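You operate a simulated robot arm through the tools that you are given. There is no shell and no other tool.

You are at the controls of a simulated robot arm. One attempt, no reset.

Task
Move the blue plug to P7, pull the nut up, then dab it with paint.
Fine: to the mark with the red wrench; wrench and marker are laid on the bench; leave the other plug, the nuts of P3 and P4 and the other ports as they are.

The check looks at the end state, three seconds after you hand in, the way a careful person would. Anything else that was tipped, shoved, dropped, spilled or broken makes it a failure.

Robot
A 6-joint arm with a two-finger parallel gripper, fixed in place. Base frame: the origin is at the foot of the arm, x ahead of it, y to its left, z up; the work surface is at about z = 78. Units: cm, rad, N and s.
Its first joint turns from -2.897 to 2.897 rad. Payload 3.43 kg.
Tool frame: the origin (TCP) lies between the finger pads and is the grasp point; the fingertips stand 3.4 cm ahead of it; z points along the fingers, y is the line along which they close. The gripper opens to 12.8 cm. The fingers are 2.4 cm wide and 1.2 cm thick; the gripper's body (4.8 by 13 cm) begins 9.6 cm behind the TCP.
Orientation is told as [roll, pitch, yaw] about the base's x, y, z axes, in that order, counted from this pose: with the fingers straight down and closing along the base's y, the tool's x points along the base's -x, its y along +y and its z along -z.

Tools
- The arm moves only by the tool move_arm. Its argument "plan" is one flat list of numbers, 7 for each row, row after row: the turn, a rotation vector about the tool's x, y, z in units of 8 degrees (1.0 is 8 degrees), then the shift along the tool's x, y, z in units of 40 mm (1.0 is 40 mm), then the finger opening in cm, from 0 to 12.8. In form: [rx, ry, rz, dx, dy, dz, grip, rx, ry, rz, dx, dy, dz, grip, ...]. A call has 1 to 20 rows; each row shifts and turns the commanded pose from where the row before left it, along the tool's axes as they then stand. A call with a number of a shift or a turn outside -1 to 1 is refused whole. Rows are played at 5 a second. More than 5 cm and 0.15 rad between two rows, or a gripper value outside its range, and nothing of the call is played. A pose out of reach is approached as far as the arm can. The call stops where the force on the tool passes 40 N (or 10 N more than at its start, if that is more) or the arm is blocked; 0.2 s more then pass. The fingers move at their own pace (about 15.3 cm/s each) and stop on an object; they squeeze with about 28 N. The grip force told is the motor's: it shows also when the fingers shut on nothing. Time passes only in rows, and 0.2 s behind the last, so rows that do not move let the fingers close. The reply holds the time, the measured pose of the TCP, the force on the tool along the base axes, the opening and the grip force, in the units named above and with some noise, with the torque about the TCP (base axes, N m) and any sound that the robot's microphone picked up, and new pictures: "pictures" is both (left out), scene, wrist or none.
- Cameras (640 x 400 px; columns grow to the right, rows downward): "scene" is fixed at [39.72, -65.12, 136.88]; the picture's right is [-0.47, -0.88, 0.00], its down [-0.02, 0.01, -1.00] and it looks along [0.88, -0.47, -0.03] (base axes); focal length 214 px, centre (320, 200). "wrist" rides on the gripper at [7.6, -1.1, -16] in the tool frame; the picture's right is [0.15, 0.99, 0.00], its down [-0.88, 0.13, -0.46] and it looks along [-0.45, 0.07, 0.89] (tool axes); focal length 234 px, centre (320, 200). There is no depth. A picture from a camera that has moved, and an enlarged one, comes with that camera's place and axes in the base frame and with its lens.
- inspect(camera, box): a new picture of the part [left, top, right, bottom] of that camera's present view, enlarged. No time passes.
- hand_in(): hands the job in; it is judged then, once.

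Places have to be worked out from the pictures, the camera data and where the tool is seen. Open the gripper and draw the arm clear of the work before you hand the job in, unless the task says otherwise.

The tools are called after "Request:" as a command line: name --argument value ..., lists and objects as JSON in quotes. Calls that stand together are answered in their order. move_arm: Moves the arm, as the interface text tells. Its arguments: {"type":"object","properties":{"plan":{"type":"array","items":{"type":"number"}},"pictures":{"type":"string","enum":["both","scene","wrist","none"]}},"required":["plan"]} The other tools are called the same way: inspect (camera, box) takes an enlarged picture of a part of a camera's view; hand_in () hands the job in.

At the start:

```text
clock: 0.0
tcp_pos: [18.0, -54.87, 113.78]
ee_rot: [-0.001, -0.001, 0.0]
ft_force: [0.9, 0.2, -1.1]
ft_torque: [-0.02, 0.02, 0.0]
opening: 12.82
finger_force: 0.0
```

scene: 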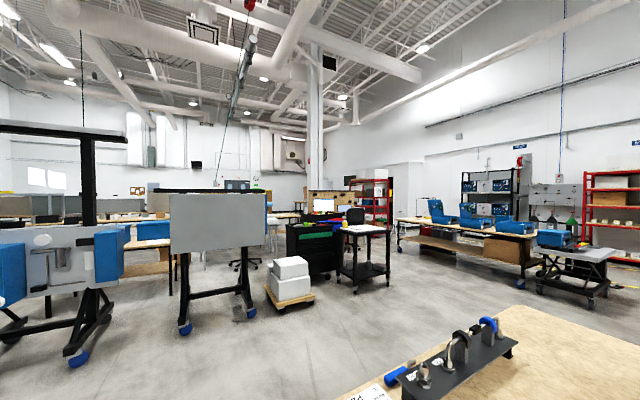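
wrist: 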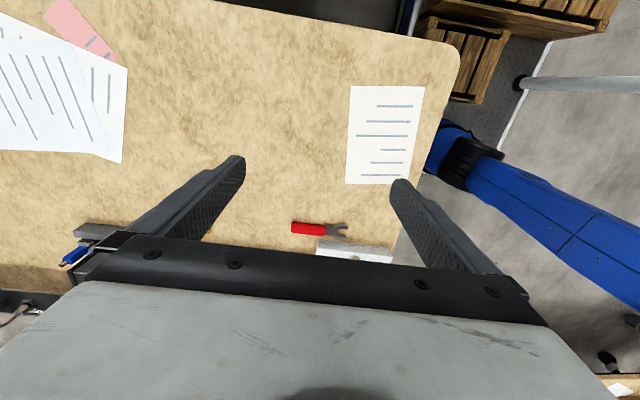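

The first pictures show a bench with a port block, a red wrench and papers. I'll enlarge the views to learn the layout.

Request:
inspect --camera "scene" --box '[340, 290, 640, 400]'

Request:
inspect --camera "wrist" --box '[0, 180, 420, 320]'

Request:
inspect --camera "wrist" --box '[0, 0, 440, 200]'

```text
2.13 times, centred on (490, 345) of scene
camera zoom: at [39.72, -65.12, 136.88], right [-0.47, -0.88, 0.0], down [-0.02, 0.01, -1.0], along [0.88, -0.47, -0.03], focal length 458 px, centre (-43, -109)
```

zoom: 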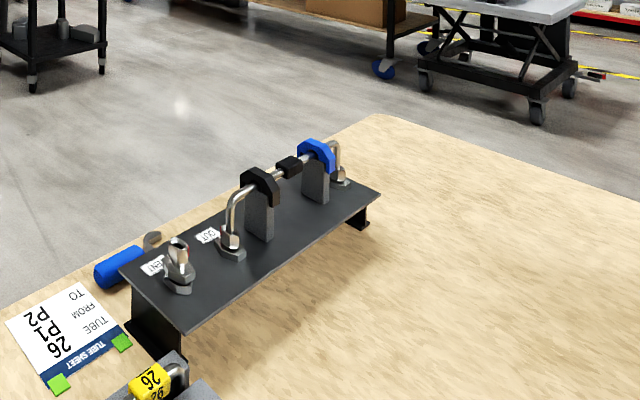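

```text
1.52 times, centred on (210, 250) of wrist
camera zoom: at [10.59, -56.03, 129.76], right [-0.15, 0.99, 0.0], down [0.88, 0.13, 0.46], along [0.45, 0.07, -0.89], focal length 357 px, centre (488, 124)
```

zoom: 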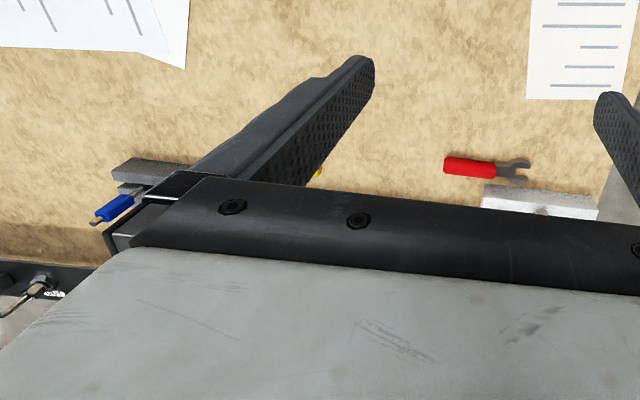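

```text
1.45 times, centred on (220, 100) of wrist
camera zoom: at [10.59, -56.03, 129.76], right [-0.15, 0.99, 0.0], down [0.88, 0.13, 0.46], along [0.45, 0.07, -0.89], focal length 341 px, centre (466, 346)
```

zoom: 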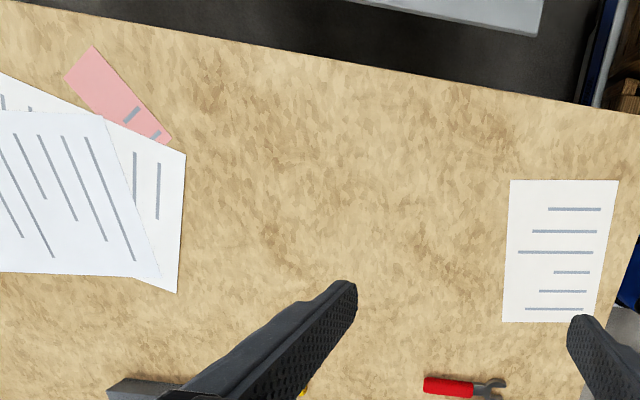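

The gripper hides the bench ahead of it, between about x 50 and 90. I'll raise the tool and tilt it forward to see that area.

Request:
move_arm --plan '[0, 0, 0, 0, 0, -1, 12.8, 0, -1, 0, 0, 0, -1, 12.8, 0, -1, 0, 0, 0, -1, 12.8, 0, -1, 0, 0, 0, -1, 12.8, 0, -1, 0, 0, 0, 0, 12.8]'

```text
clock: 1.2
tcp_pos: [20.69, -54.81, 113.69]
ee_rot: [-0.007, -0.561, 0.0]
ft_force: [0.2, 0.1, 0.1]
ft_torque: [0.0, -0.02, 0.01]
opening: 12.8
finger_force: 0.0
out of reach, approached as far as the arm can: row 1, 2, 3, 4, 5
camera wrist: at [5.82, -55.83, 123.21], right [-0.12, 0.99, -0.08], down [0.5, 0.13, 0.85], along [0.85, 0.06, -0.52], focal length 234 px, centre (320, 200)
```

scene: 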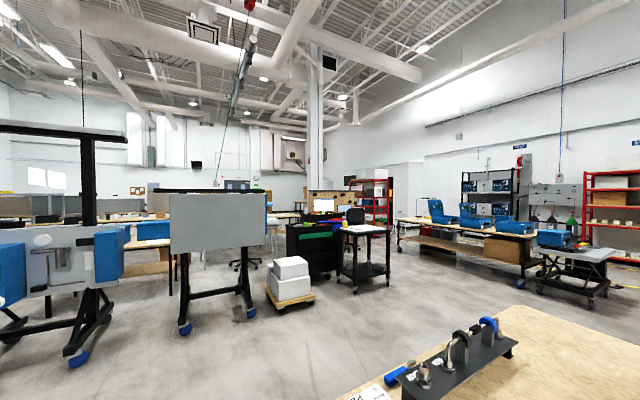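
wrist: 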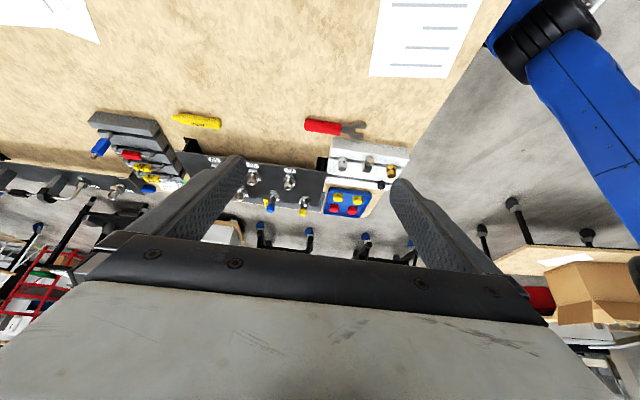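

Now I can see the dark panel with ports, the red wrench, a yellow marker, a grey rack and a white stand. I'll zoom in on them.

Request:
inspect --camera "wrist" --box '[170, 100, 420, 250]'

Request:
inspect --camera "wrist" --box '[60, 90, 250, 210]'

Request:
inspect --camera "wrist" --box '[300, 120, 420, 220]'

```text
2.56 times, centred on (295, 175) of wrist
camera zoom: at [5.82, -55.83, 123.21], right [-0.12, 0.99, -0.08], down [0.5, 0.13, 0.85], along [0.85, 0.06, -0.52], focal length 600 px, centre (384, 264)
```

zoom: 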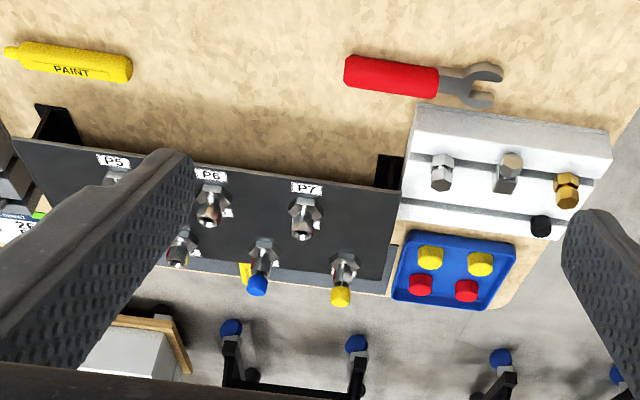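

```text
3.33 times, centred on (155, 150) of wrist
camera zoom: at [5.82, -55.83, 123.21], right [-0.12, 0.99, -0.08], down [0.5, 0.13, 0.85], along [0.85, 0.06, -0.52], focal length 781 px, centre (870, 367)
```

zoom: 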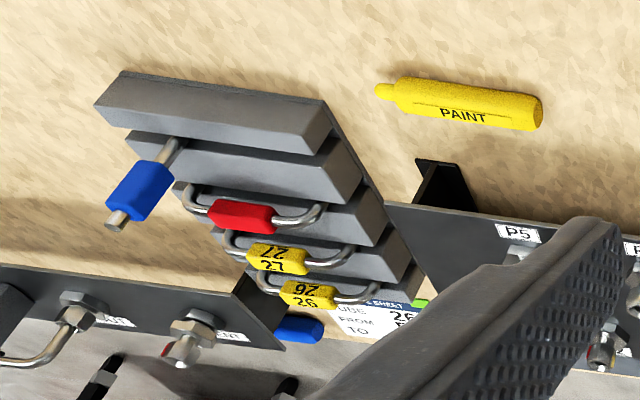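

```text
4.00 times, centred on (360, 170) of wrist
camera zoom: at [5.82, -55.83, 123.21], right [-0.12, 0.99, -0.08], down [0.5, 0.13, 0.85], along [0.85, 0.06, -0.52], focal length 937 px, centre (160, 320)
```

zoom: 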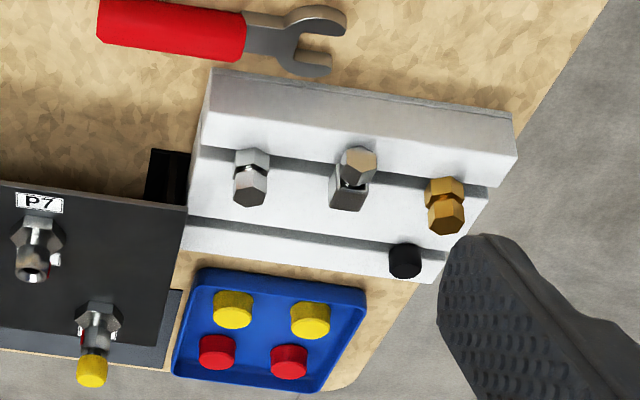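

P7 looks to be near (55, -63). I'll straighten the tool and move over the panel for a closer view of the ports.

Request:
move_arm --plan '[0, 1, 0, 0, 0, 1, 12.8, 0, 1, 0, 0, 0, 1, 12.8, 0, 1, 0, 0, 0, 1, 12.8, 0, 1, 0, 0, 0, 1, 12.8, 0, 0, 0, -1, -0.4, 0.6, 12.8, 0, 0, 0, -1, -0.4, 0.6, 12.8, 0, 0, 0, -1, -0.4, 0.6, 12.8]' --pictures "wrist"

```text
clock: 2.8
tcp_pos: [37.98, -59.61, 91.64]
ee_rot: [-0.001, 0.002, -0.003]
ft_force: [0.9, -0.2, 0.1]
ft_torque: [-0.05, -0.03, -0.01]
opening: 12.8
finger_force: 0.0
camera wrist: at [30.48, -60.64, 107.6], right [-0.15, 0.99, 0.0], down [0.88, 0.13, 0.46], along [0.45, 0.07, -0.89], focal length 234 px, centre (320, 200)
```

wrist: 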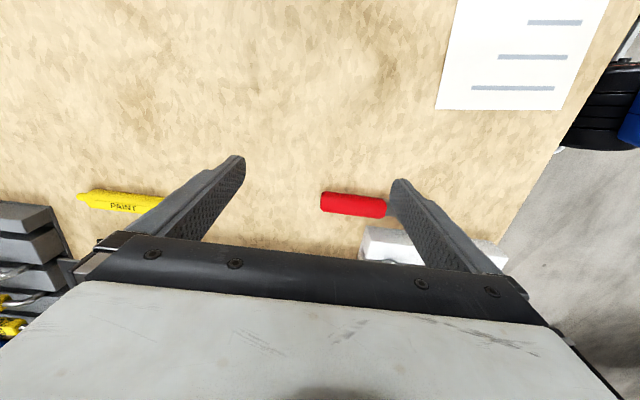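

The pose is clear of everything and the wrench is near (44.5, -54). I'll rise a little and tilt forward so the ports come into view between the fingers.

Request:
move_arm --plan '[0, -1, 0, 0, -0.3, -0.8, 12.8, 0, -1, 0, 0, -0.3, -0.8, 12.8, 0, -1, 0, 0, -0.3, -0.8, 12.8]' --pictures "wrist"

```text
clock: 3.6
tcp_pos: [36.7, -63.16, 101.02]
ee_rot: [0.0, -0.42, 0.001]
ft_force: [0.1, 0.4, 0.0]
ft_torque: [-0.02, -0.01, 0.0]
opening: 12.84
finger_force: 0.0
camera wrist: at [23.32, -64.31, 112.56], right [-0.13, 0.99, -0.06], down [0.62, 0.13, 0.78], along [0.78, 0.07, -0.63], focal length 234 px, centre (320, 200)
```

wrist: 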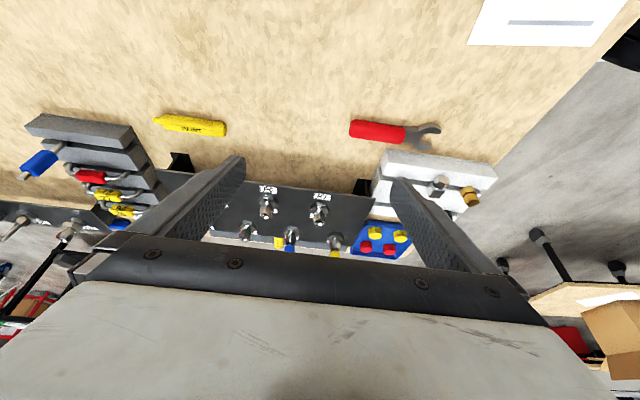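

Request:
inspect --camera "wrist" --box '[210, 170, 370, 270]'

Request:
inspect --camera "wrist" --box '[290, 180, 350, 218]'

Request:
inspect --camera "wrist" --box '[260, 215, 360, 265]'

Request:
inspect --camera "wrist" --box '[360, 130, 500, 270]'

```text
4.00 times, centred on (290, 220) of wrist
camera zoom: at [23.32, -64.31, 112.56], right [-0.13, 0.99, -0.06], down [0.62, 0.13, 0.78], along [0.78, 0.07, -0.63], focal length 937 px, centre (440, 120)
```

zoom: 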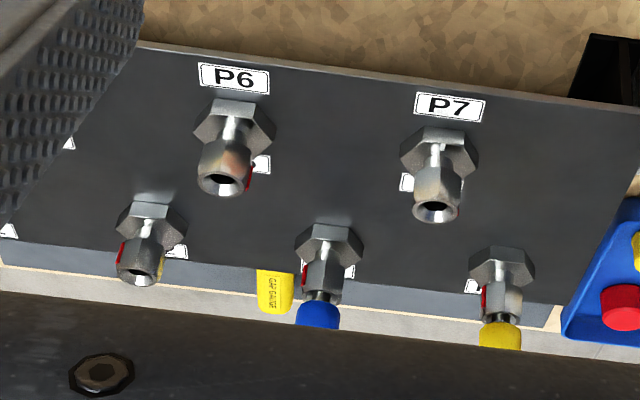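

```text
10.53 times, centred on (320, 199) of wrist
camera zoom: at [23.32, -64.31, 112.56], right [-0.13, 0.99, -0.06], down [0.62, 0.13, 0.78], along [0.78, 0.07, -0.63], focal length 2465 px, centre (320, 210)
```

zoom: 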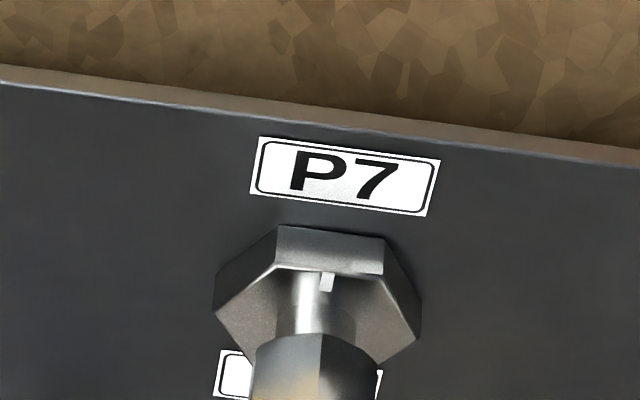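

```text
6.40 times, centred on (310, 240) of wrist
camera zoom: at [23.32, -64.31, 112.56], right [-0.13, 0.99, -0.06], down [0.62, 0.13, 0.78], along [0.78, 0.07, -0.63], focal length 1499 px, centre (384, -56)
```

zoom: 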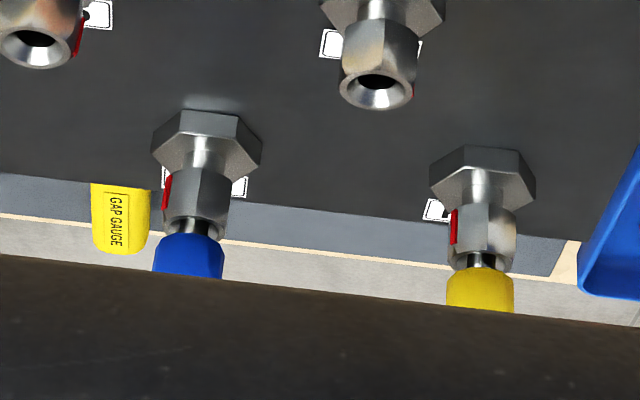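

```text
2.86 times, centred on (430, 200) of wrist
camera zoom: at [23.32, -64.31, 112.56], right [-0.13, 0.99, -0.06], down [0.62, 0.13, 0.78], along [0.78, 0.07, -0.63], focal length 669 px, centre (6, 200)
```

zoom: 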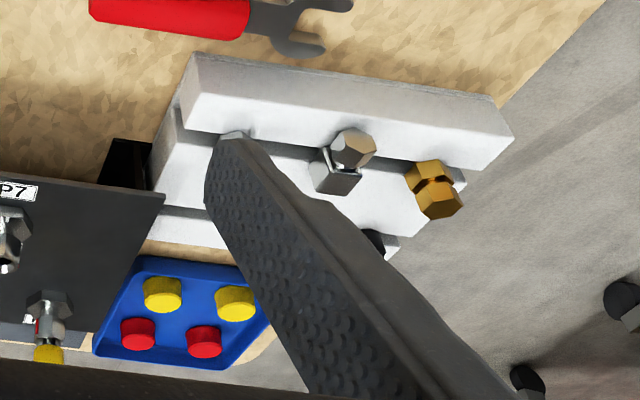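

I see three front ports (P5 to P7), a back row holding the blue and yellow plugs, and red witness marks on the nuts. I'll untilt and yaw the tool a quarter turn for a view from another side, which lets me triangulate.

Request:
move_arm --plan '[0, 1, 0, 0, 0, 0, 12.8, 0, 1, 0, 0, 0, 0, 12.8, 0, 1, 0, 0, 0, 0, 12.8, 0, 0, -1, 0, 0, 0, 12.8, 0, 0, -1, 0, 0, 0, 12.8, 0, 0, -1, 0, 0, 0, 12.8, 0, 0, -1, 0, 0, 0, 12.8, 0, 0, -1, 0, 0, 0, 12.8, 0, 0, -1, 0, 0, 0, 12.8, 0, 0, -1, 0, 0, 0, 12.8, 0, 0, -1, 0, 0, 0, 12.8, 0, 0, -1, 0, 0, 0, 12.8, 0, 0, -1, 0, 0, 0, 12.8, 0, 0, -1, 0, 0, 0, 12.8, 0, 0, -0.25, 0, 0, 0, 12.8]' --pictures "wrist"

```text
clock: 6.8
tcp_pos: [36.61, -63.14, 100.96]
ee_rot: [-0.001, -0.001, 1.572]
ft_force: [0.5, 0.3, -0.9]
ft_torque: [-0.01, 0.01, 0.0]
opening: 12.78
finger_force: 0.1
camera wrist: at [37.92, -70.71, 117.02], right [-0.99, -0.15, 0.0], down [-0.13, 0.88, 0.46], along [-0.07, 0.45, -0.89], focal length 234 px, centre (320, 200)
```

wrist: 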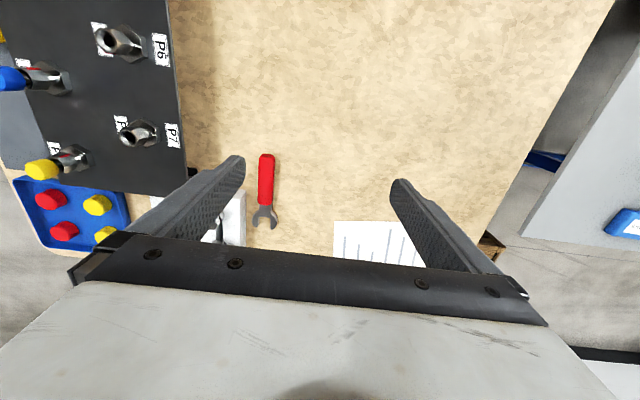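

This view shows the ports well. I'll zoom in to read the marks and measure positions.

Request:
inspect --camera "wrist" --box '[0, 0, 200, 125]'

Request:
inspect --camera "wrist" --box '[100, 100, 190, 160]'

Request:
inspect --camera "wrist" --box '[0, 125, 260, 255]'

Request:
inspect --camera "wrist" --box '[0, 40, 110, 110]'

```text
3.20 times, centred on (100, 62) of wrist
camera zoom: at [37.92, -70.71, 117.02], right [-0.99, -0.15, 0.0], down [-0.13, 0.88, 0.46], along [-0.07, 0.45, -0.89], focal length 749 px, centre (1024, 640)
```

zoom: 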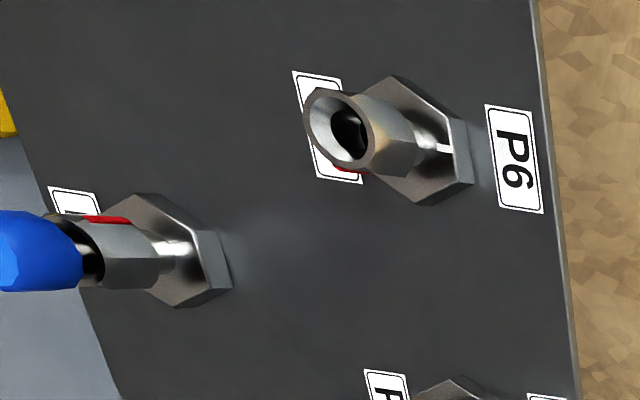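

```text
6.67 times, centred on (145, 130) of wrist
camera zoom: at [37.92, -70.71, 117.02], right [-0.99, -0.15, 0.0], down [-0.13, 0.88, 0.46], along [-0.07, 0.45, -0.89], focal length 1561 px, centre (1487, 667)
```

zoom: 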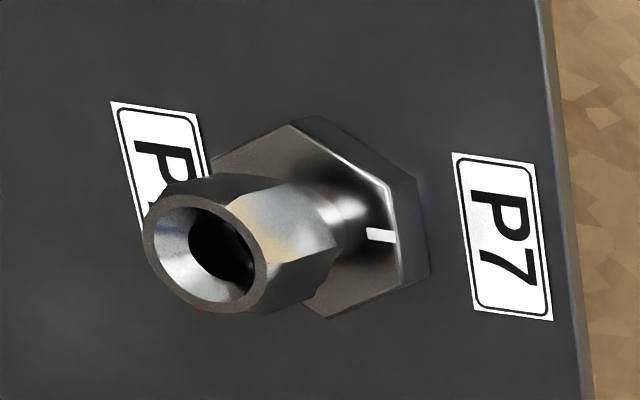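

```text
2.46 times, centred on (130, 190) of wrist
camera zoom: at [37.92, -70.71, 117.02], right [-0.99, -0.15, 0.0], down [-0.13, 0.88, 0.46], along [-0.07, 0.45, -0.89], focal length 576 px, centre (788, 225)
```

zoom: 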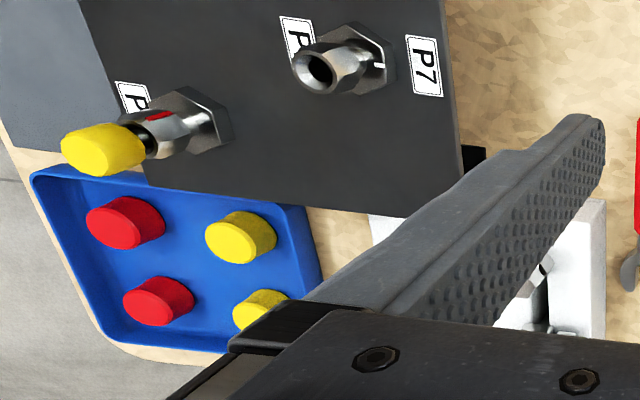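

```text
5.71 times, centred on (55, 75) of wrist
camera zoom: at [37.92, -70.71, 117.02], right [-0.99, -0.15, 0.0], down [-0.13, 0.88, 0.46], along [-0.07, 0.45, -0.89], focal length 1338 px, centre (1834, 914)
```

zoom: 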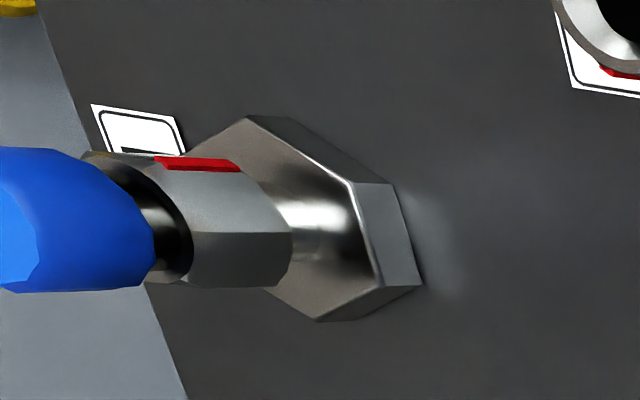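

Triangulation puts P7's nut top near (60.1, -61.0, 88.2), with the panel near z 83.4. I'll move ahead at this height to look down on the ports and read the tick and red marks.

Request:
move_arm --plan '[0, 0, 0, 0, -1, 0.1, 12.8, 0, 0, 0, 0, -1, 0.1, 12.8, 0, 0, 0, 0, -1, 0.1, 12.8, 0, 0, 0, 0, -0.5, 0.1, 12.8]' --pictures "wrist"

```text
clock: 7.8
tcp_pos: [50.68, -63.24, 99.45]
ee_rot: [-0.001, -0.001, 1.572]
ft_force: [0.3, 0.8, 0.0]
ft_torque: [0.03, -0.02, 0.01]
opening: 12.8
finger_force: 0.1
camera wrist: at [51.95, -70.77, 115.4], right [-0.99, -0.15, 0.0], down [-0.13, 0.88, 0.46], along [-0.07, 0.45, -0.89], focal length 234 px, centre (320, 200)
```

wrist: 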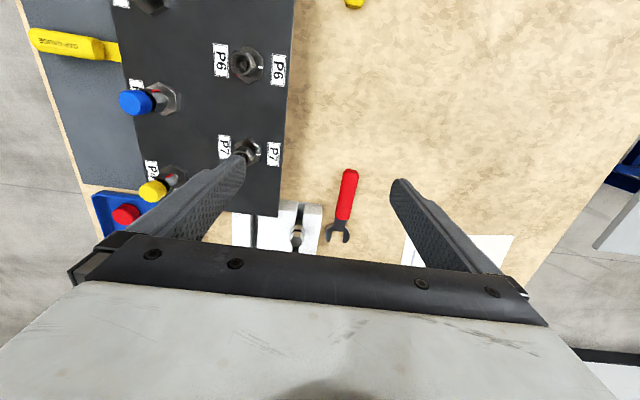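

Request:
inspect --camera "wrist" --box '[200, 40, 300, 100]'

Request:
inspect --camera "wrist" --box '[210, 125, 290, 175]'

Request:
inspect --camera "wrist" --box '[110, 70, 210, 210]'

Request:
inspect --camera "wrist" --box '[220, 150, 380, 260]'

```text
6.40 times, centred on (250, 70) of wrist
camera zoom: at [51.95, -70.77, 115.4], right [-0.99, -0.15, 0.0], down [-0.13, 0.88, 0.46], along [-0.07, 0.45, -0.89], focal length 1499 px, centre (768, 1032)
```

zoom: 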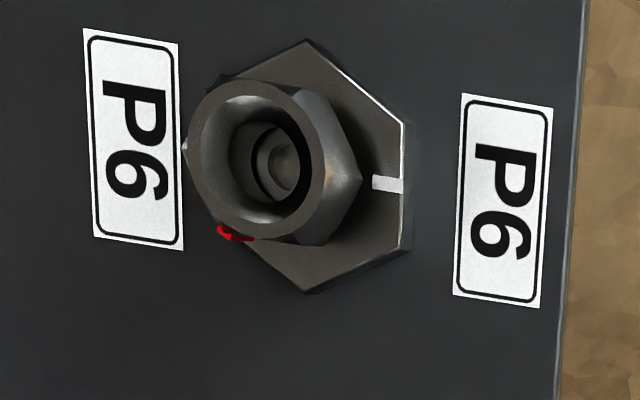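

```text
8.00 times, centred on (250, 150) of wrist
camera zoom: at [51.95, -70.77, 115.4], right [-0.99, -0.15, 0.0], down [-0.13, 0.88, 0.46], along [-0.07, 0.45, -0.89], focal length 1873 px, centre (880, 600)
```

zoom: 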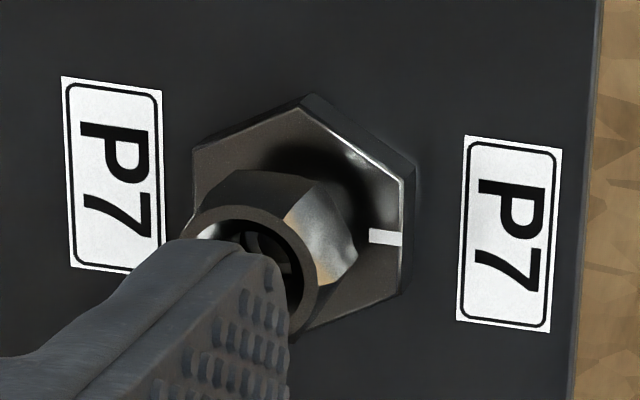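

```text
2.86 times, centred on (160, 140) of wrist
camera zoom: at [51.95, -70.77, 115.4], right [-0.99, -0.15, 0.0], down [-0.13, 0.88, 0.46], along [-0.07, 0.45, -0.89], focal length 669 px, centre (777, 371)
```

zoom: 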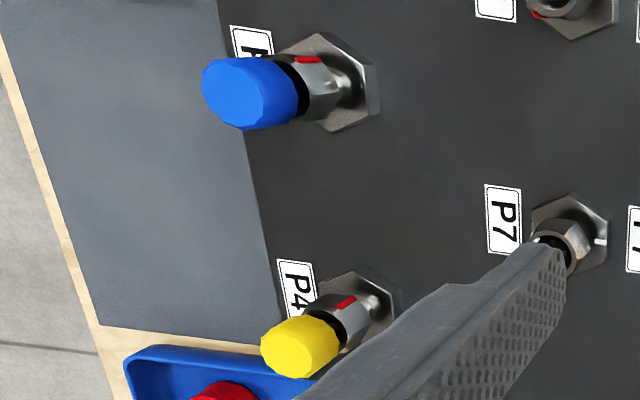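

```text
3.64 times, centred on (300, 205) of wrist
camera zoom: at [51.95, -70.77, 115.4], right [-0.99, -0.15, 0.0], down [-0.13, 0.88, 0.46], along [-0.07, 0.45, -0.89], focal length 852 px, centre (393, 182)
```

zoom: 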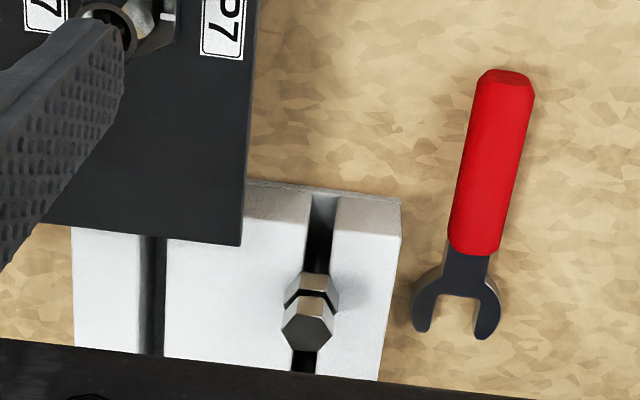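

Request:
inspect --camera "wrist" --box '[140, 75, 190, 120]'

Request:
inspect --camera "wrist" --box '[150, 155, 200, 200]'

Request:
inspect --camera "wrist" --box '[100, 0, 200, 50]'

```text
8.89 times, centred on (165, 98) of wrist
camera zoom: at [51.95, -70.77, 115.4], right [-0.99, -0.15, 0.0], down [-0.13, 0.88, 0.46], along [-0.07, 0.45, -0.89], focal length 2082 px, centre (1698, 1111)
```

zoom: 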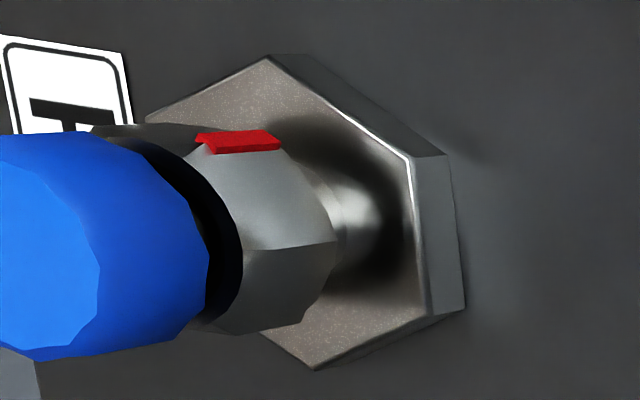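

```text
8.89 times, centred on (175, 178) of wrist
camera zoom: at [51.95, -70.77, 115.4], right [-0.99, -0.15, 0.0], down [-0.13, 0.88, 0.46], along [-0.07, 0.45, -0.89], focal length 2082 px, centre (1609, 400)
```

zoom: 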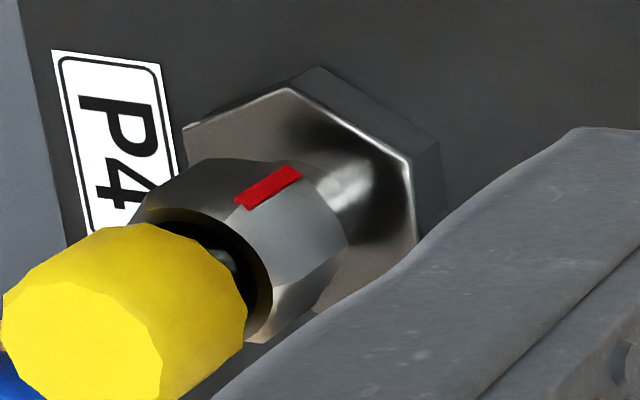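

```text
6.40 times, centred on (150, 25) of wrist
camera zoom: at [51.95, -70.77, 115.4], right [-0.99, -0.15, 0.0], down [-0.13, 0.88, 0.46], along [-0.07, 0.45, -0.89], focal length 1499 px, centre (1408, 1320)
```

zoom: 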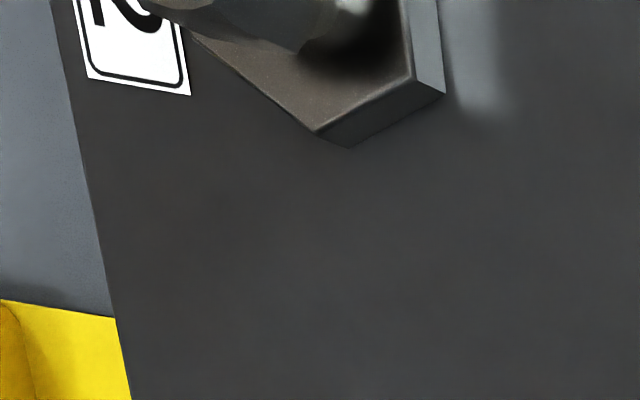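

P6 and P7 each carry a white tick on the hex body facing -x, and a red strip on the nut. I'll turn further so the camera looks inward and down, to see the back sides and P1, P2 and P5.

Request:
move_arm --plan '[0, 0, -1, 0, 0, 0, 12.8, 0, 0, -1, 0, 0, 0, 12.8, 0, 0, -1, 0, 0, 0, 12.8, 0, 0, -1, 0, 0, 0, 12.8, 0, 0, -1, 0, 0, 0, 12.8, 0, 1, 0, 0, 0, -0.2, 12.8, 0, 1, 0, 0, 0, -0.2, 12.8, 0, 1, 0, 0, 0, -0.2, 12.8]' --pictures "wrist"

```text
clock: 9.6
tcp_pos: [50.61, -62.8, 101.79]
ee_rot: [0.004, 0.421, 1.844]
ft_force: [-0.3, -0.3, -0.8]
ft_torque: [0.04, 0.02, -0.03]
opening: 12.79
finger_force: 0.1
out of reach, approached as far as the arm can: row 3, 4, 5
camera wrist: at [51.96, -63.03, 119.45], right [-0.92, -0.39, 0.06], down [-0.39, 0.92, 0.06], along [-0.08, 0.03, -1.0], focal length 234 px, centre (320, 200)
```

wrist: 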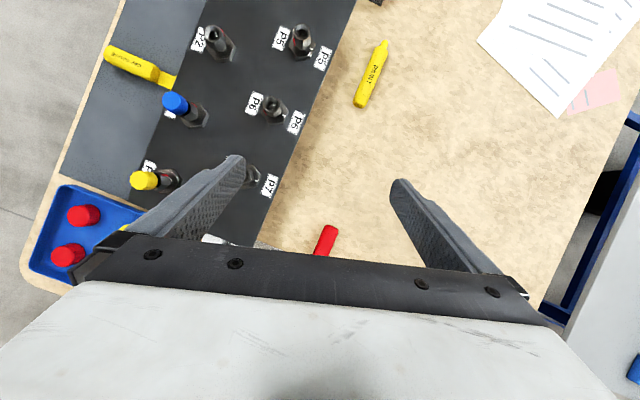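

The camera now looks straight down on the panel. I'll zoom in on the ports.

Request:
inspect --camera "wrist" --box '[180, 10, 250, 70]'

Request:
inspect --camera "wrist" --box '[265, 10, 335, 80]'

Request:
inspect --camera "wrist" --box '[240, 80, 310, 140]'

Request:
inspect --camera "wrist" --box '[150, 80, 220, 140]'

Request:
inspect --camera "wrist" --box '[220, 150, 290, 210]'

```text
6.67 times, centred on (215, 40) of wrist
camera zoom: at [51.96, -63.03, 119.45], right [-0.92, -0.39, 0.06], down [-0.39, 0.92, 0.06], along [-0.08, 0.03, -1.0], focal length 1561 px, centre (1020, 1267)
```

zoom: 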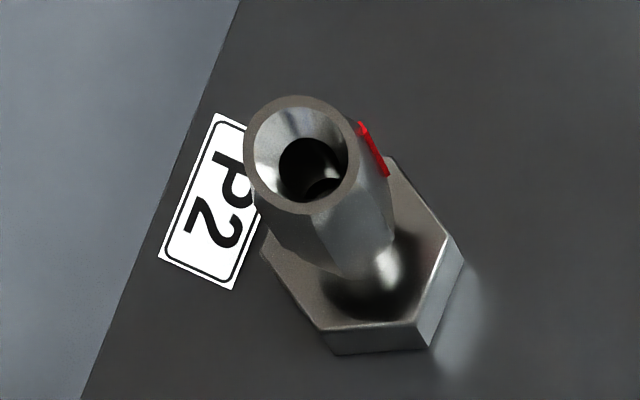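

```text
5.71 times, centred on (300, 45) of wrist
camera zoom: at [51.96, -63.03, 119.45], right [-0.92, -0.39, 0.06], down [-0.39, 0.92, 0.06], along [-0.08, 0.03, -1.0], focal length 1338 px, centre (434, 1086)
```

zoom: 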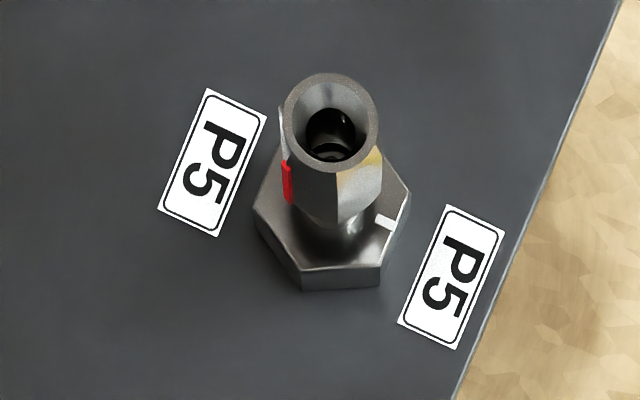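

```text
6.67 times, centred on (275, 110) of wrist
camera zoom: at [51.96, -63.03, 119.45], right [-0.92, -0.39, 0.06], down [-0.39, 0.92, 0.06], along [-0.08, 0.03, -1.0], focal length 1561 px, centre (620, 800)
```

zoom: 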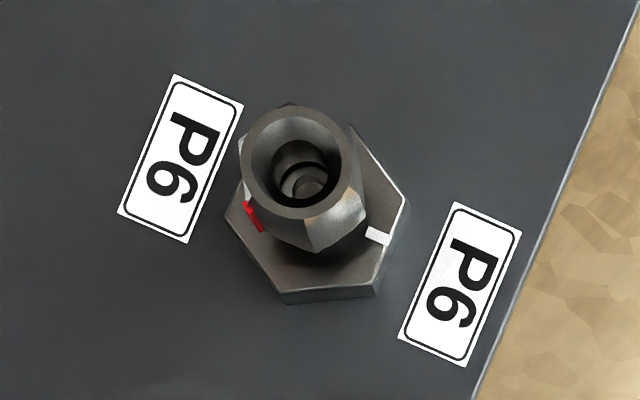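

```text
6.67 times, centred on (185, 110) of wrist
camera zoom: at [51.96, -63.03, 119.45], right [-0.92, -0.39, 0.06], down [-0.39, 0.92, 0.06], along [-0.08, 0.03, -1.0], focal length 1561 px, centre (1220, 800)
```

zoom: 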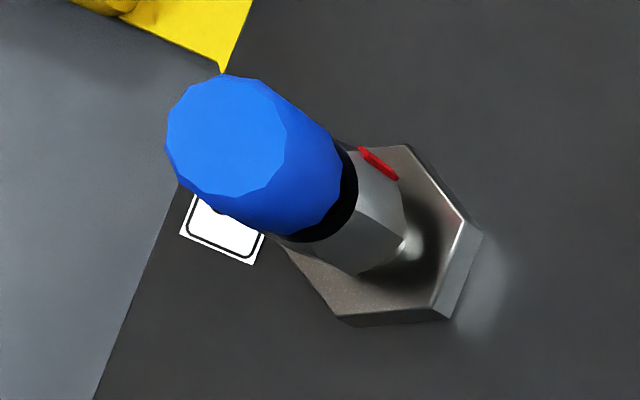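

```text
6.67 times, centred on (255, 180) of wrist
camera zoom: at [51.96, -63.03, 119.45], right [-0.92, -0.39, 0.06], down [-0.39, 0.92, 0.06], along [-0.08, 0.03, -1.0], focal length 1561 px, centre (753, 333)
```

zoom: 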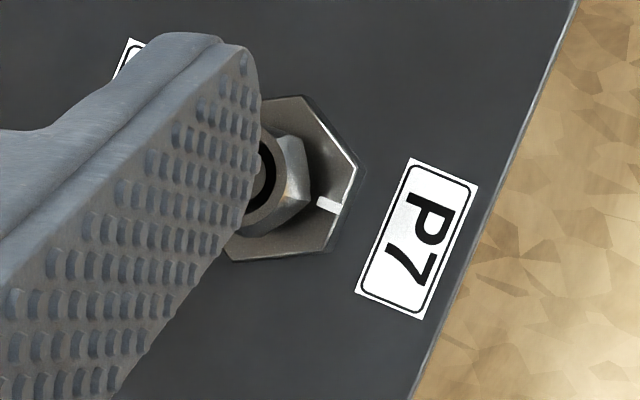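

I can now place things. The P3 axis with the blue plug is near (70.3, -66.0) and P7 is near (60.2, -61.0). The ticks on P5 to P7 face -x, and their red strips are at roughly 60° azimuth. I'll untilt and yaw back so I can approach P3 with the tool leaning outward.

Request:
move_arm --plan '[0, -1, 0, 0, 0, 0.1, 12.8, 0, -1, 0, 0, 0, 0.1, 12.8, 0, -1, 0, 0, 0, 0.1, 12.8, 0, 0, 1, 0, 0, 0, 12.8, 0, 0, 1, 0, 0, 0, 12.8, 0, 0, 1, 0, 0, 0, 12.8, 0, 0, 1, 0, 0, 0, 12.8, 0, 0, 1, 0, 0, 0, 12.8, 0, 0, 1, 0, 0, 0, 12.8, 0, 0, 1, 0, 0, 0, 12.8, 0, 0, 1, 0, 0, 0, 12.8, 0, 0, 1, 0, 0, 0, 12.8, 0, 0, 1, 0, 0, 0, 12.8, 0, 0, 1, 0, 0, 0, 12.8, 0, 0, 1, 0, 0, 0, 12.8, 0, 0, 1, 0, 0, 0, 12.8, 0, 0, 1, 0, 0, 0, 12.8, 0, 0, 1, 0, 0, 0, 12.8, 0, 0, 1, 0, 0, 0, 12.8, 0, 0, 1, 0, 0, 0, 12.8]' --pictures "wrist"

```text
clock: 13.8
tcp_pos: [50.69, -63.18, 100.6]
ee_rot: [-0.001, 0.002, -0.537]
ft_force: [-0.5, 1.2, 0.4]
ft_torque: [0.01, -0.01, 0.01]
opening: 12.78
finger_force: 0.0
camera wrist: at [43.75, -60.23, 116.66], right [0.38, 0.93, 0.0], down [0.83, -0.34, 0.45], along [0.42, -0.17, -0.89], focal length 234 px, centre (320, 200)
```

wrist: 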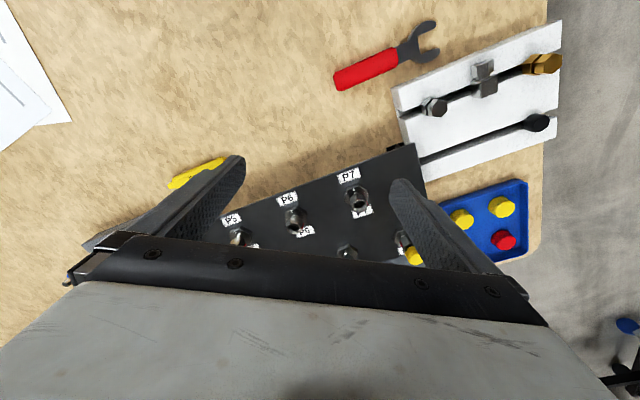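

Request:
inspect --camera "wrist" --box '[325, 160, 395, 220]'

Request:
inspect --camera "wrist" --box '[320, 0, 460, 100]'

Request:
inspect --camera "wrist" --box '[260, 180, 420, 270]'

```text
6.67 times, centred on (360, 190) of wrist
camera zoom: at [43.75, -60.23, 116.66], right [0.38, 0.93, 0.0], down [0.83, -0.34, 0.45], along [0.42, -0.17, -0.89], focal length 1561 px, centre (53, 267)
```

zoom: 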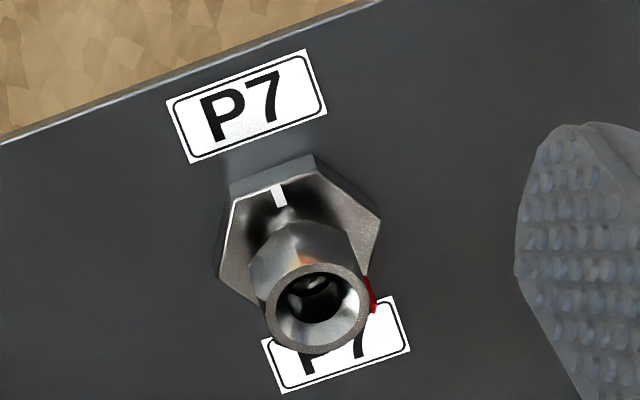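

```text
4.00 times, centred on (390, 50) of wrist
camera zoom: at [43.75, -60.23, 116.66], right [0.38, 0.93, 0.0], down [0.83, -0.34, 0.45], along [0.42, -0.17, -0.89], focal length 937 px, centre (40, 800)
```

zoom: 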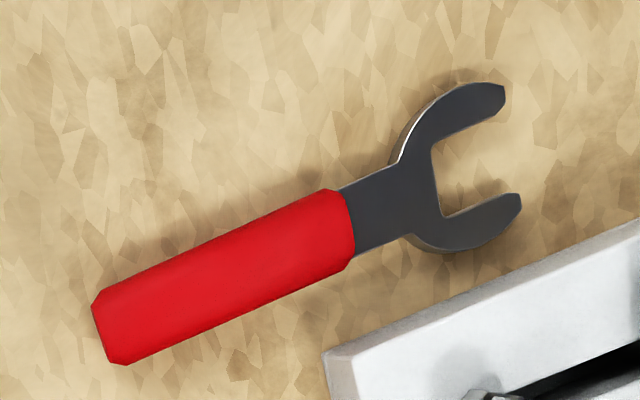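

```text
4.00 times, centred on (340, 225) of wrist
camera zoom: at [43.75, -60.23, 116.66], right [0.38, 0.93, 0.0], down [0.83, -0.34, 0.45], along [0.42, -0.17, -0.89], focal length 937 px, centre (240, 100)
```

zoom: 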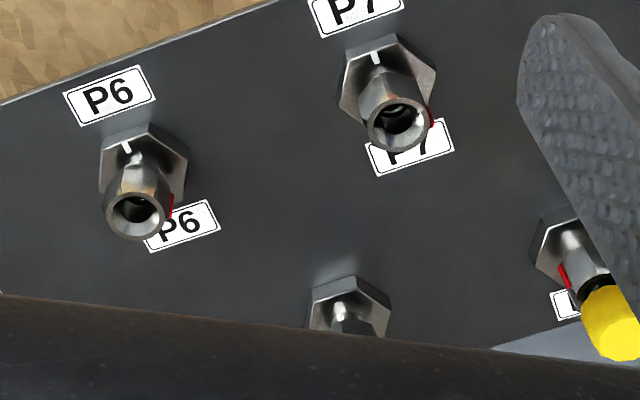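

P7's red strip sits near 65–70° azimuth and the tick at 180°. Next I'll finish the yaw to face P3 radially, lean outward 32°, and hover over the blue plug to check reach and alignment.

Request:
move_arm --plan '[0, 0, 1, 0, 0, 0, 8, 0, 0, 0.555, 0, 0, 0, 8, 0, -1, 0, 0, 0, 0, 8, 0, -1, 0, 0, 0, 0, 8, 0, -1, 0, 0, 0, 0, 8, 0, -1, 0, 0, 0, 0, 8, 0, 0, 0, -0.547, 0.563, 0.519, 8, 0, 0, 0, -0.547, 0.563, 0.519, 8, 0, 0, 0, -0.547, 0.563, 0.519, 8, 0, 0, 0, -0.547, 0.563, 0.519, 8, 0, 0, 0, -0.547, 0.563, 0.519, 8]'

```text
clock: 16.2
tcp_pos: [68.97, -64.99, 97.66]
ee_rot: [-0.002, -0.56, -0.749]
ft_force: [-0.1, 0.0, 0.4]
ft_torque: [-0.01, 0.01, 0.01]
opening: 8.0
finger_force: 0.1
camera wrist: at [57.6, -55.71, 107.23], right [0.58, 0.81, -0.08], down [0.46, -0.25, 0.85], along [0.67, -0.53, -0.52], focal length 234 px, centre (320, 200)
```

scene: 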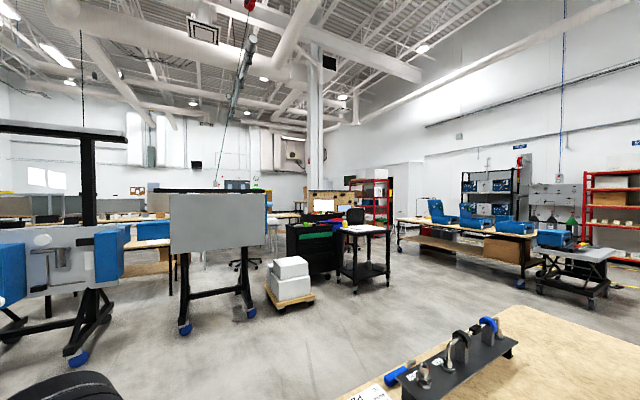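
wrist: 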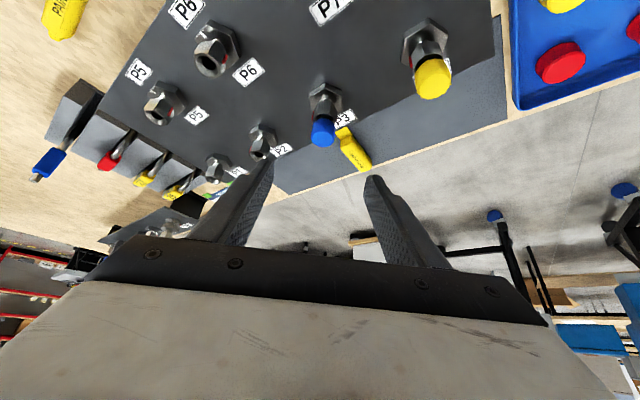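

The hover pose is reachable and the blue plug is laterally centred. I'll zoom in to refine its position and see how it sits.

Request:
inspect --camera "wrist" --box '[290, 70, 370, 160]'

Request:
inspect --camera "wrist" --box '[300, 0, 460, 160]'

```text
4.44 times, centred on (330, 115) of wrist
camera zoom: at [57.6, -55.71, 107.23], right [0.58, 0.81, -0.08], down [0.46, -0.25, 0.85], along [0.67, -0.53, -0.52], focal length 1041 px, centre (276, 578)
```

zoom: 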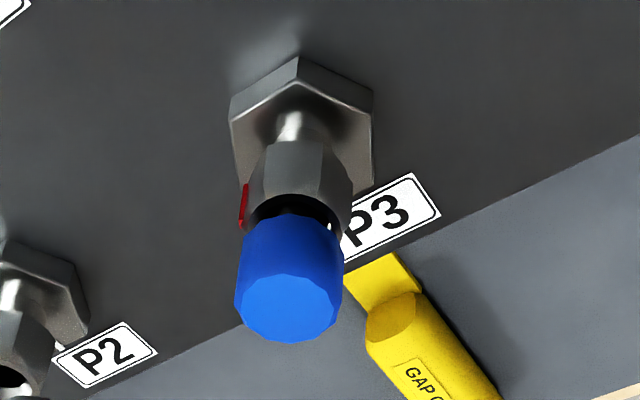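

```text
2.50 times, centred on (380, 80) of wrist
camera zoom: at [57.6, -55.71, 107.23], right [0.58, 0.81, -0.08], down [0.46, -0.25, 0.85], along [0.67, -0.53, -0.52], focal length 585 px, centre (170, 500)
```

zoom: 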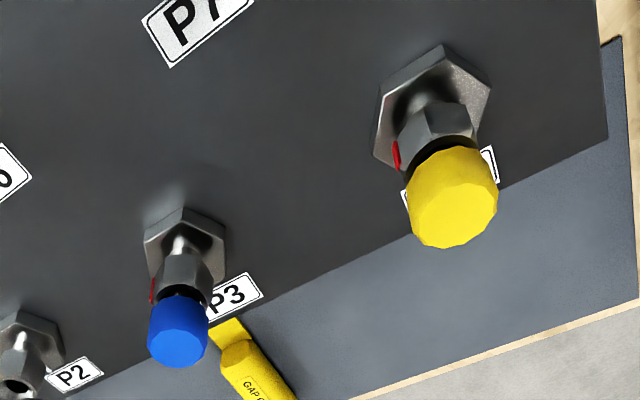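

The plug's blue body spans about z 88.2–90.5, is 2.3 cm in diameter, and sits on the axis (70.2, -66.0). I'll lower straight onto it with the fingers at 5 cm and close.

Request:
move_arm --plan '[0, 0, 0, 0.249, 0.008, 0.438, 5, 0, 0, 0, 0.249, 0.008, 0.438, 5, 0, 0, 0, 0.249, 0.008, 0.438, 5, 0, 0, 0, 0, 0, 0, 5]' --pictures "wrist"

Request:
inspect --camera "wrist" --box '[260, 110, 380, 230]'

```text
clock: 17.2
tcp_pos: [69.36, -65.19, 91.56]
ee_rot: [-0.002, -0.556, -0.748]
ft_force: [0.0, 0.3, -0.3]
ft_torque: [-0.03, -0.03, -0.02]
opening: 4.99
finger_force: 0.0
camera wrist: at [57.82, -55.76, 101.11], right [0.58, 0.81, -0.08], down [0.46, -0.25, 0.85], along [0.67, -0.53, -0.52], focal length 234 px, centre (320, 200)
```

wrist: 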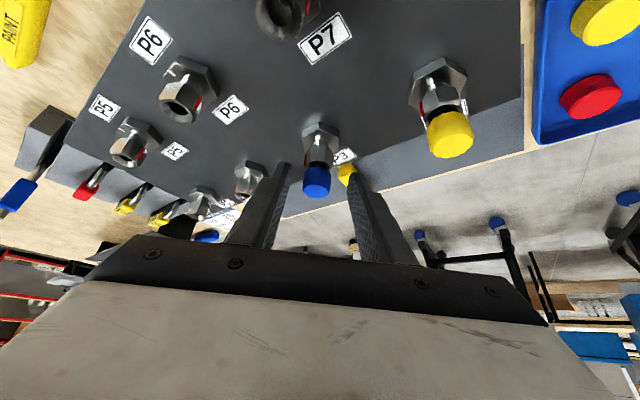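

```text
3.33 times, centred on (320, 170) of wrist
camera zoom: at [57.82, -55.76, 101.11], right [0.58, 0.81, -0.08], down [0.46, -0.25, 0.85], along [0.67, -0.53, -0.52], focal length 781 px, centre (320, 300)
```

zoom: 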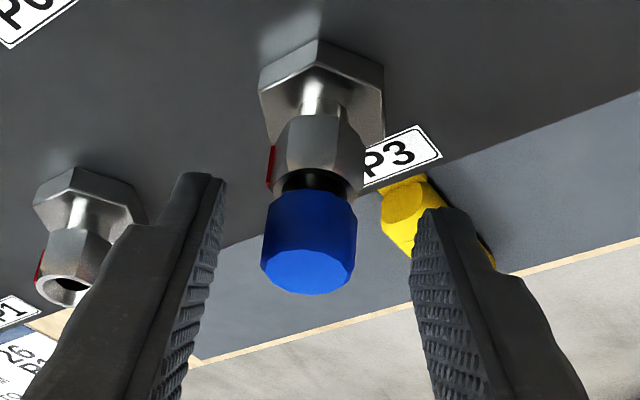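

The plug sits between the fingertips but about 1.5 mm to the left of centre. I'll correct that sideways and close on it.

Request:
move_arm --plan '[0, 0, 0, 0, -0.037, 0, 5, 0, 0, 0, 0, 0, 0, 2.6, 0, 0, 0, 0, 0, 0, 1.5, 0, 0, 0, 0, 0, 0, 0]' --pictures "wrist"

Request:
inspect --camera "wrist" --box '[260, 110, 380, 230]'

```text
clock: 18.2
tcp_pos: [69.18, -65.26, 91.59]
ee_rot: [-0.003, -0.557, -0.749]
ft_force: [-5.9, -3.8, 2.1]
ft_torque: [-0.21, 0.25, -0.28]
opening: 2.27
finger_force: 44.3
camera wrist: at [57.68, -55.9, 101.14], right [0.58, 0.81, -0.08], down [0.46, -0.25, 0.85], along [0.67, -0.53, -0.52], focal length 234 px, centre (320, 200)
```

wrist: 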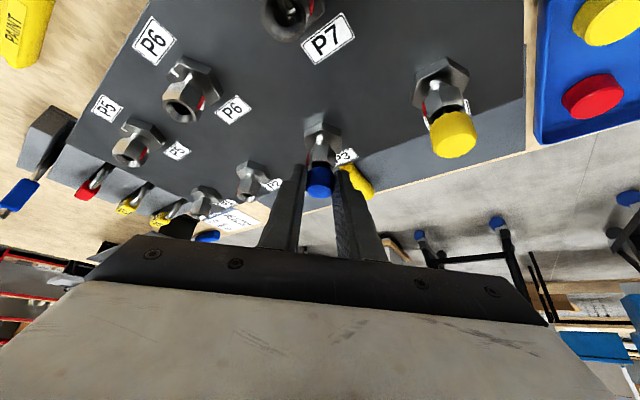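

```text
3.33 times, centred on (320, 170) of wrist
camera zoom: at [57.68, -55.9, 101.14], right [0.58, 0.81, -0.08], down [0.46, -0.25, 0.85], along [0.67, -0.53, -0.52], focal length 781 px, centre (320, 300)
```

zoom: 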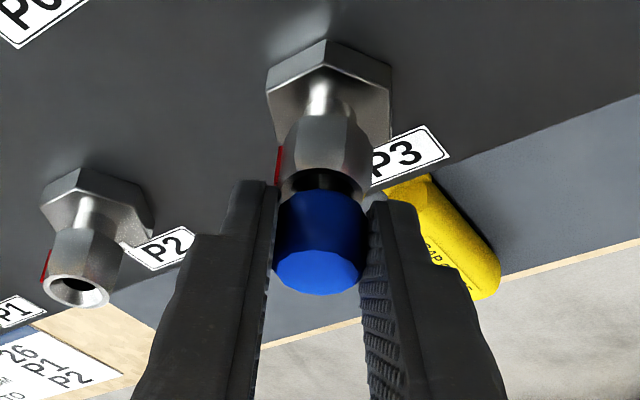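

The plug is gripped at 2.27 cm, with about 7 N of side load. I'll ease the tool slightly toward -y of the tool to relieve it before pulling.

Request:
move_arm --plan '[0, 0, 0, 0, -0.03, 0, 0, 0, 0, 0, 0, 0, 0, 0]' --pictures "none"

```text
clock: 18.8
tcp_pos: [69.22, -65.29, 91.55]
ee_rot: [-0.002, -0.558, -0.747]
ft_force: [-2.3, 4.0, 3.3]
ft_torque: [0.03, 0.18, -0.19]
opening: 2.26
finger_force: 28.2
```

The side load is mostly gone. Now I'll pull the plug straight up by 4 cm in small steps.

Request:
move_arm --plan '[0, 0, 0, -0.066, 0, -0.106, 0, 0, 0, 0, -0.066, 0, -0.106, 0, 0, 0, 0, -0.133, 0, -0.212, 0, 0, 0, 0, -0.133, 0, -0.212, 0, 0, 0, 0, -0.133, 0, -0.212, 0]' --pictures "wrist"

Request:
inspect --camera "wrist" --box '[260, 90, 380, 230]'

```text
clock: 20.0
tcp_pos: [69.24, -65.2, 95.46]
ee_rot: [-0.004, -0.557, -0.747]
ft_force: [0.5, 0.4, 0.4]
ft_torque: [0.04, 0.01, 0.03]
opening: 2.11
finger_force: 28.0
camera wrist: at [57.72, -55.96, 105.11], right [0.58, 0.81, -0.08], down [0.46, -0.25, 0.85], along [0.67, -0.53, -0.52], focal length 234 px, centre (320, 200)
```

wrist: 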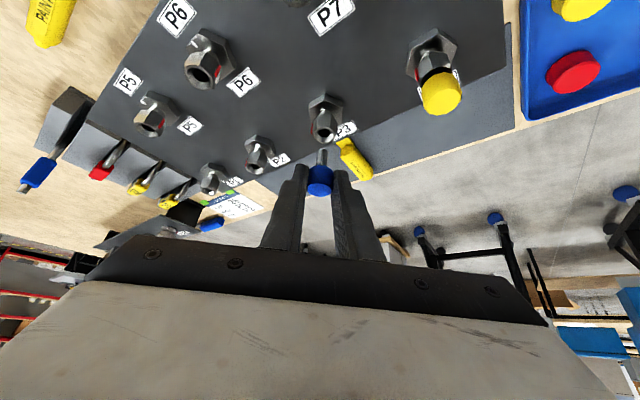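

```text
2.86 times, centred on (320, 160) of wrist
camera zoom: at [57.72, -55.96, 105.11], right [0.58, 0.81, -0.08], down [0.46, -0.25, 0.85], along [0.67, -0.53, -0.52], focal length 669 px, centre (320, 314)
```

zoom: 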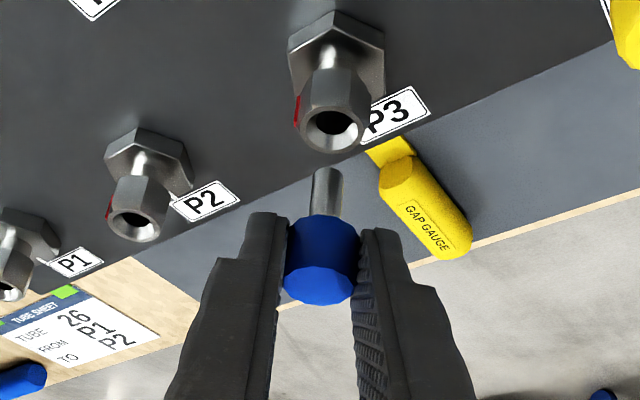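

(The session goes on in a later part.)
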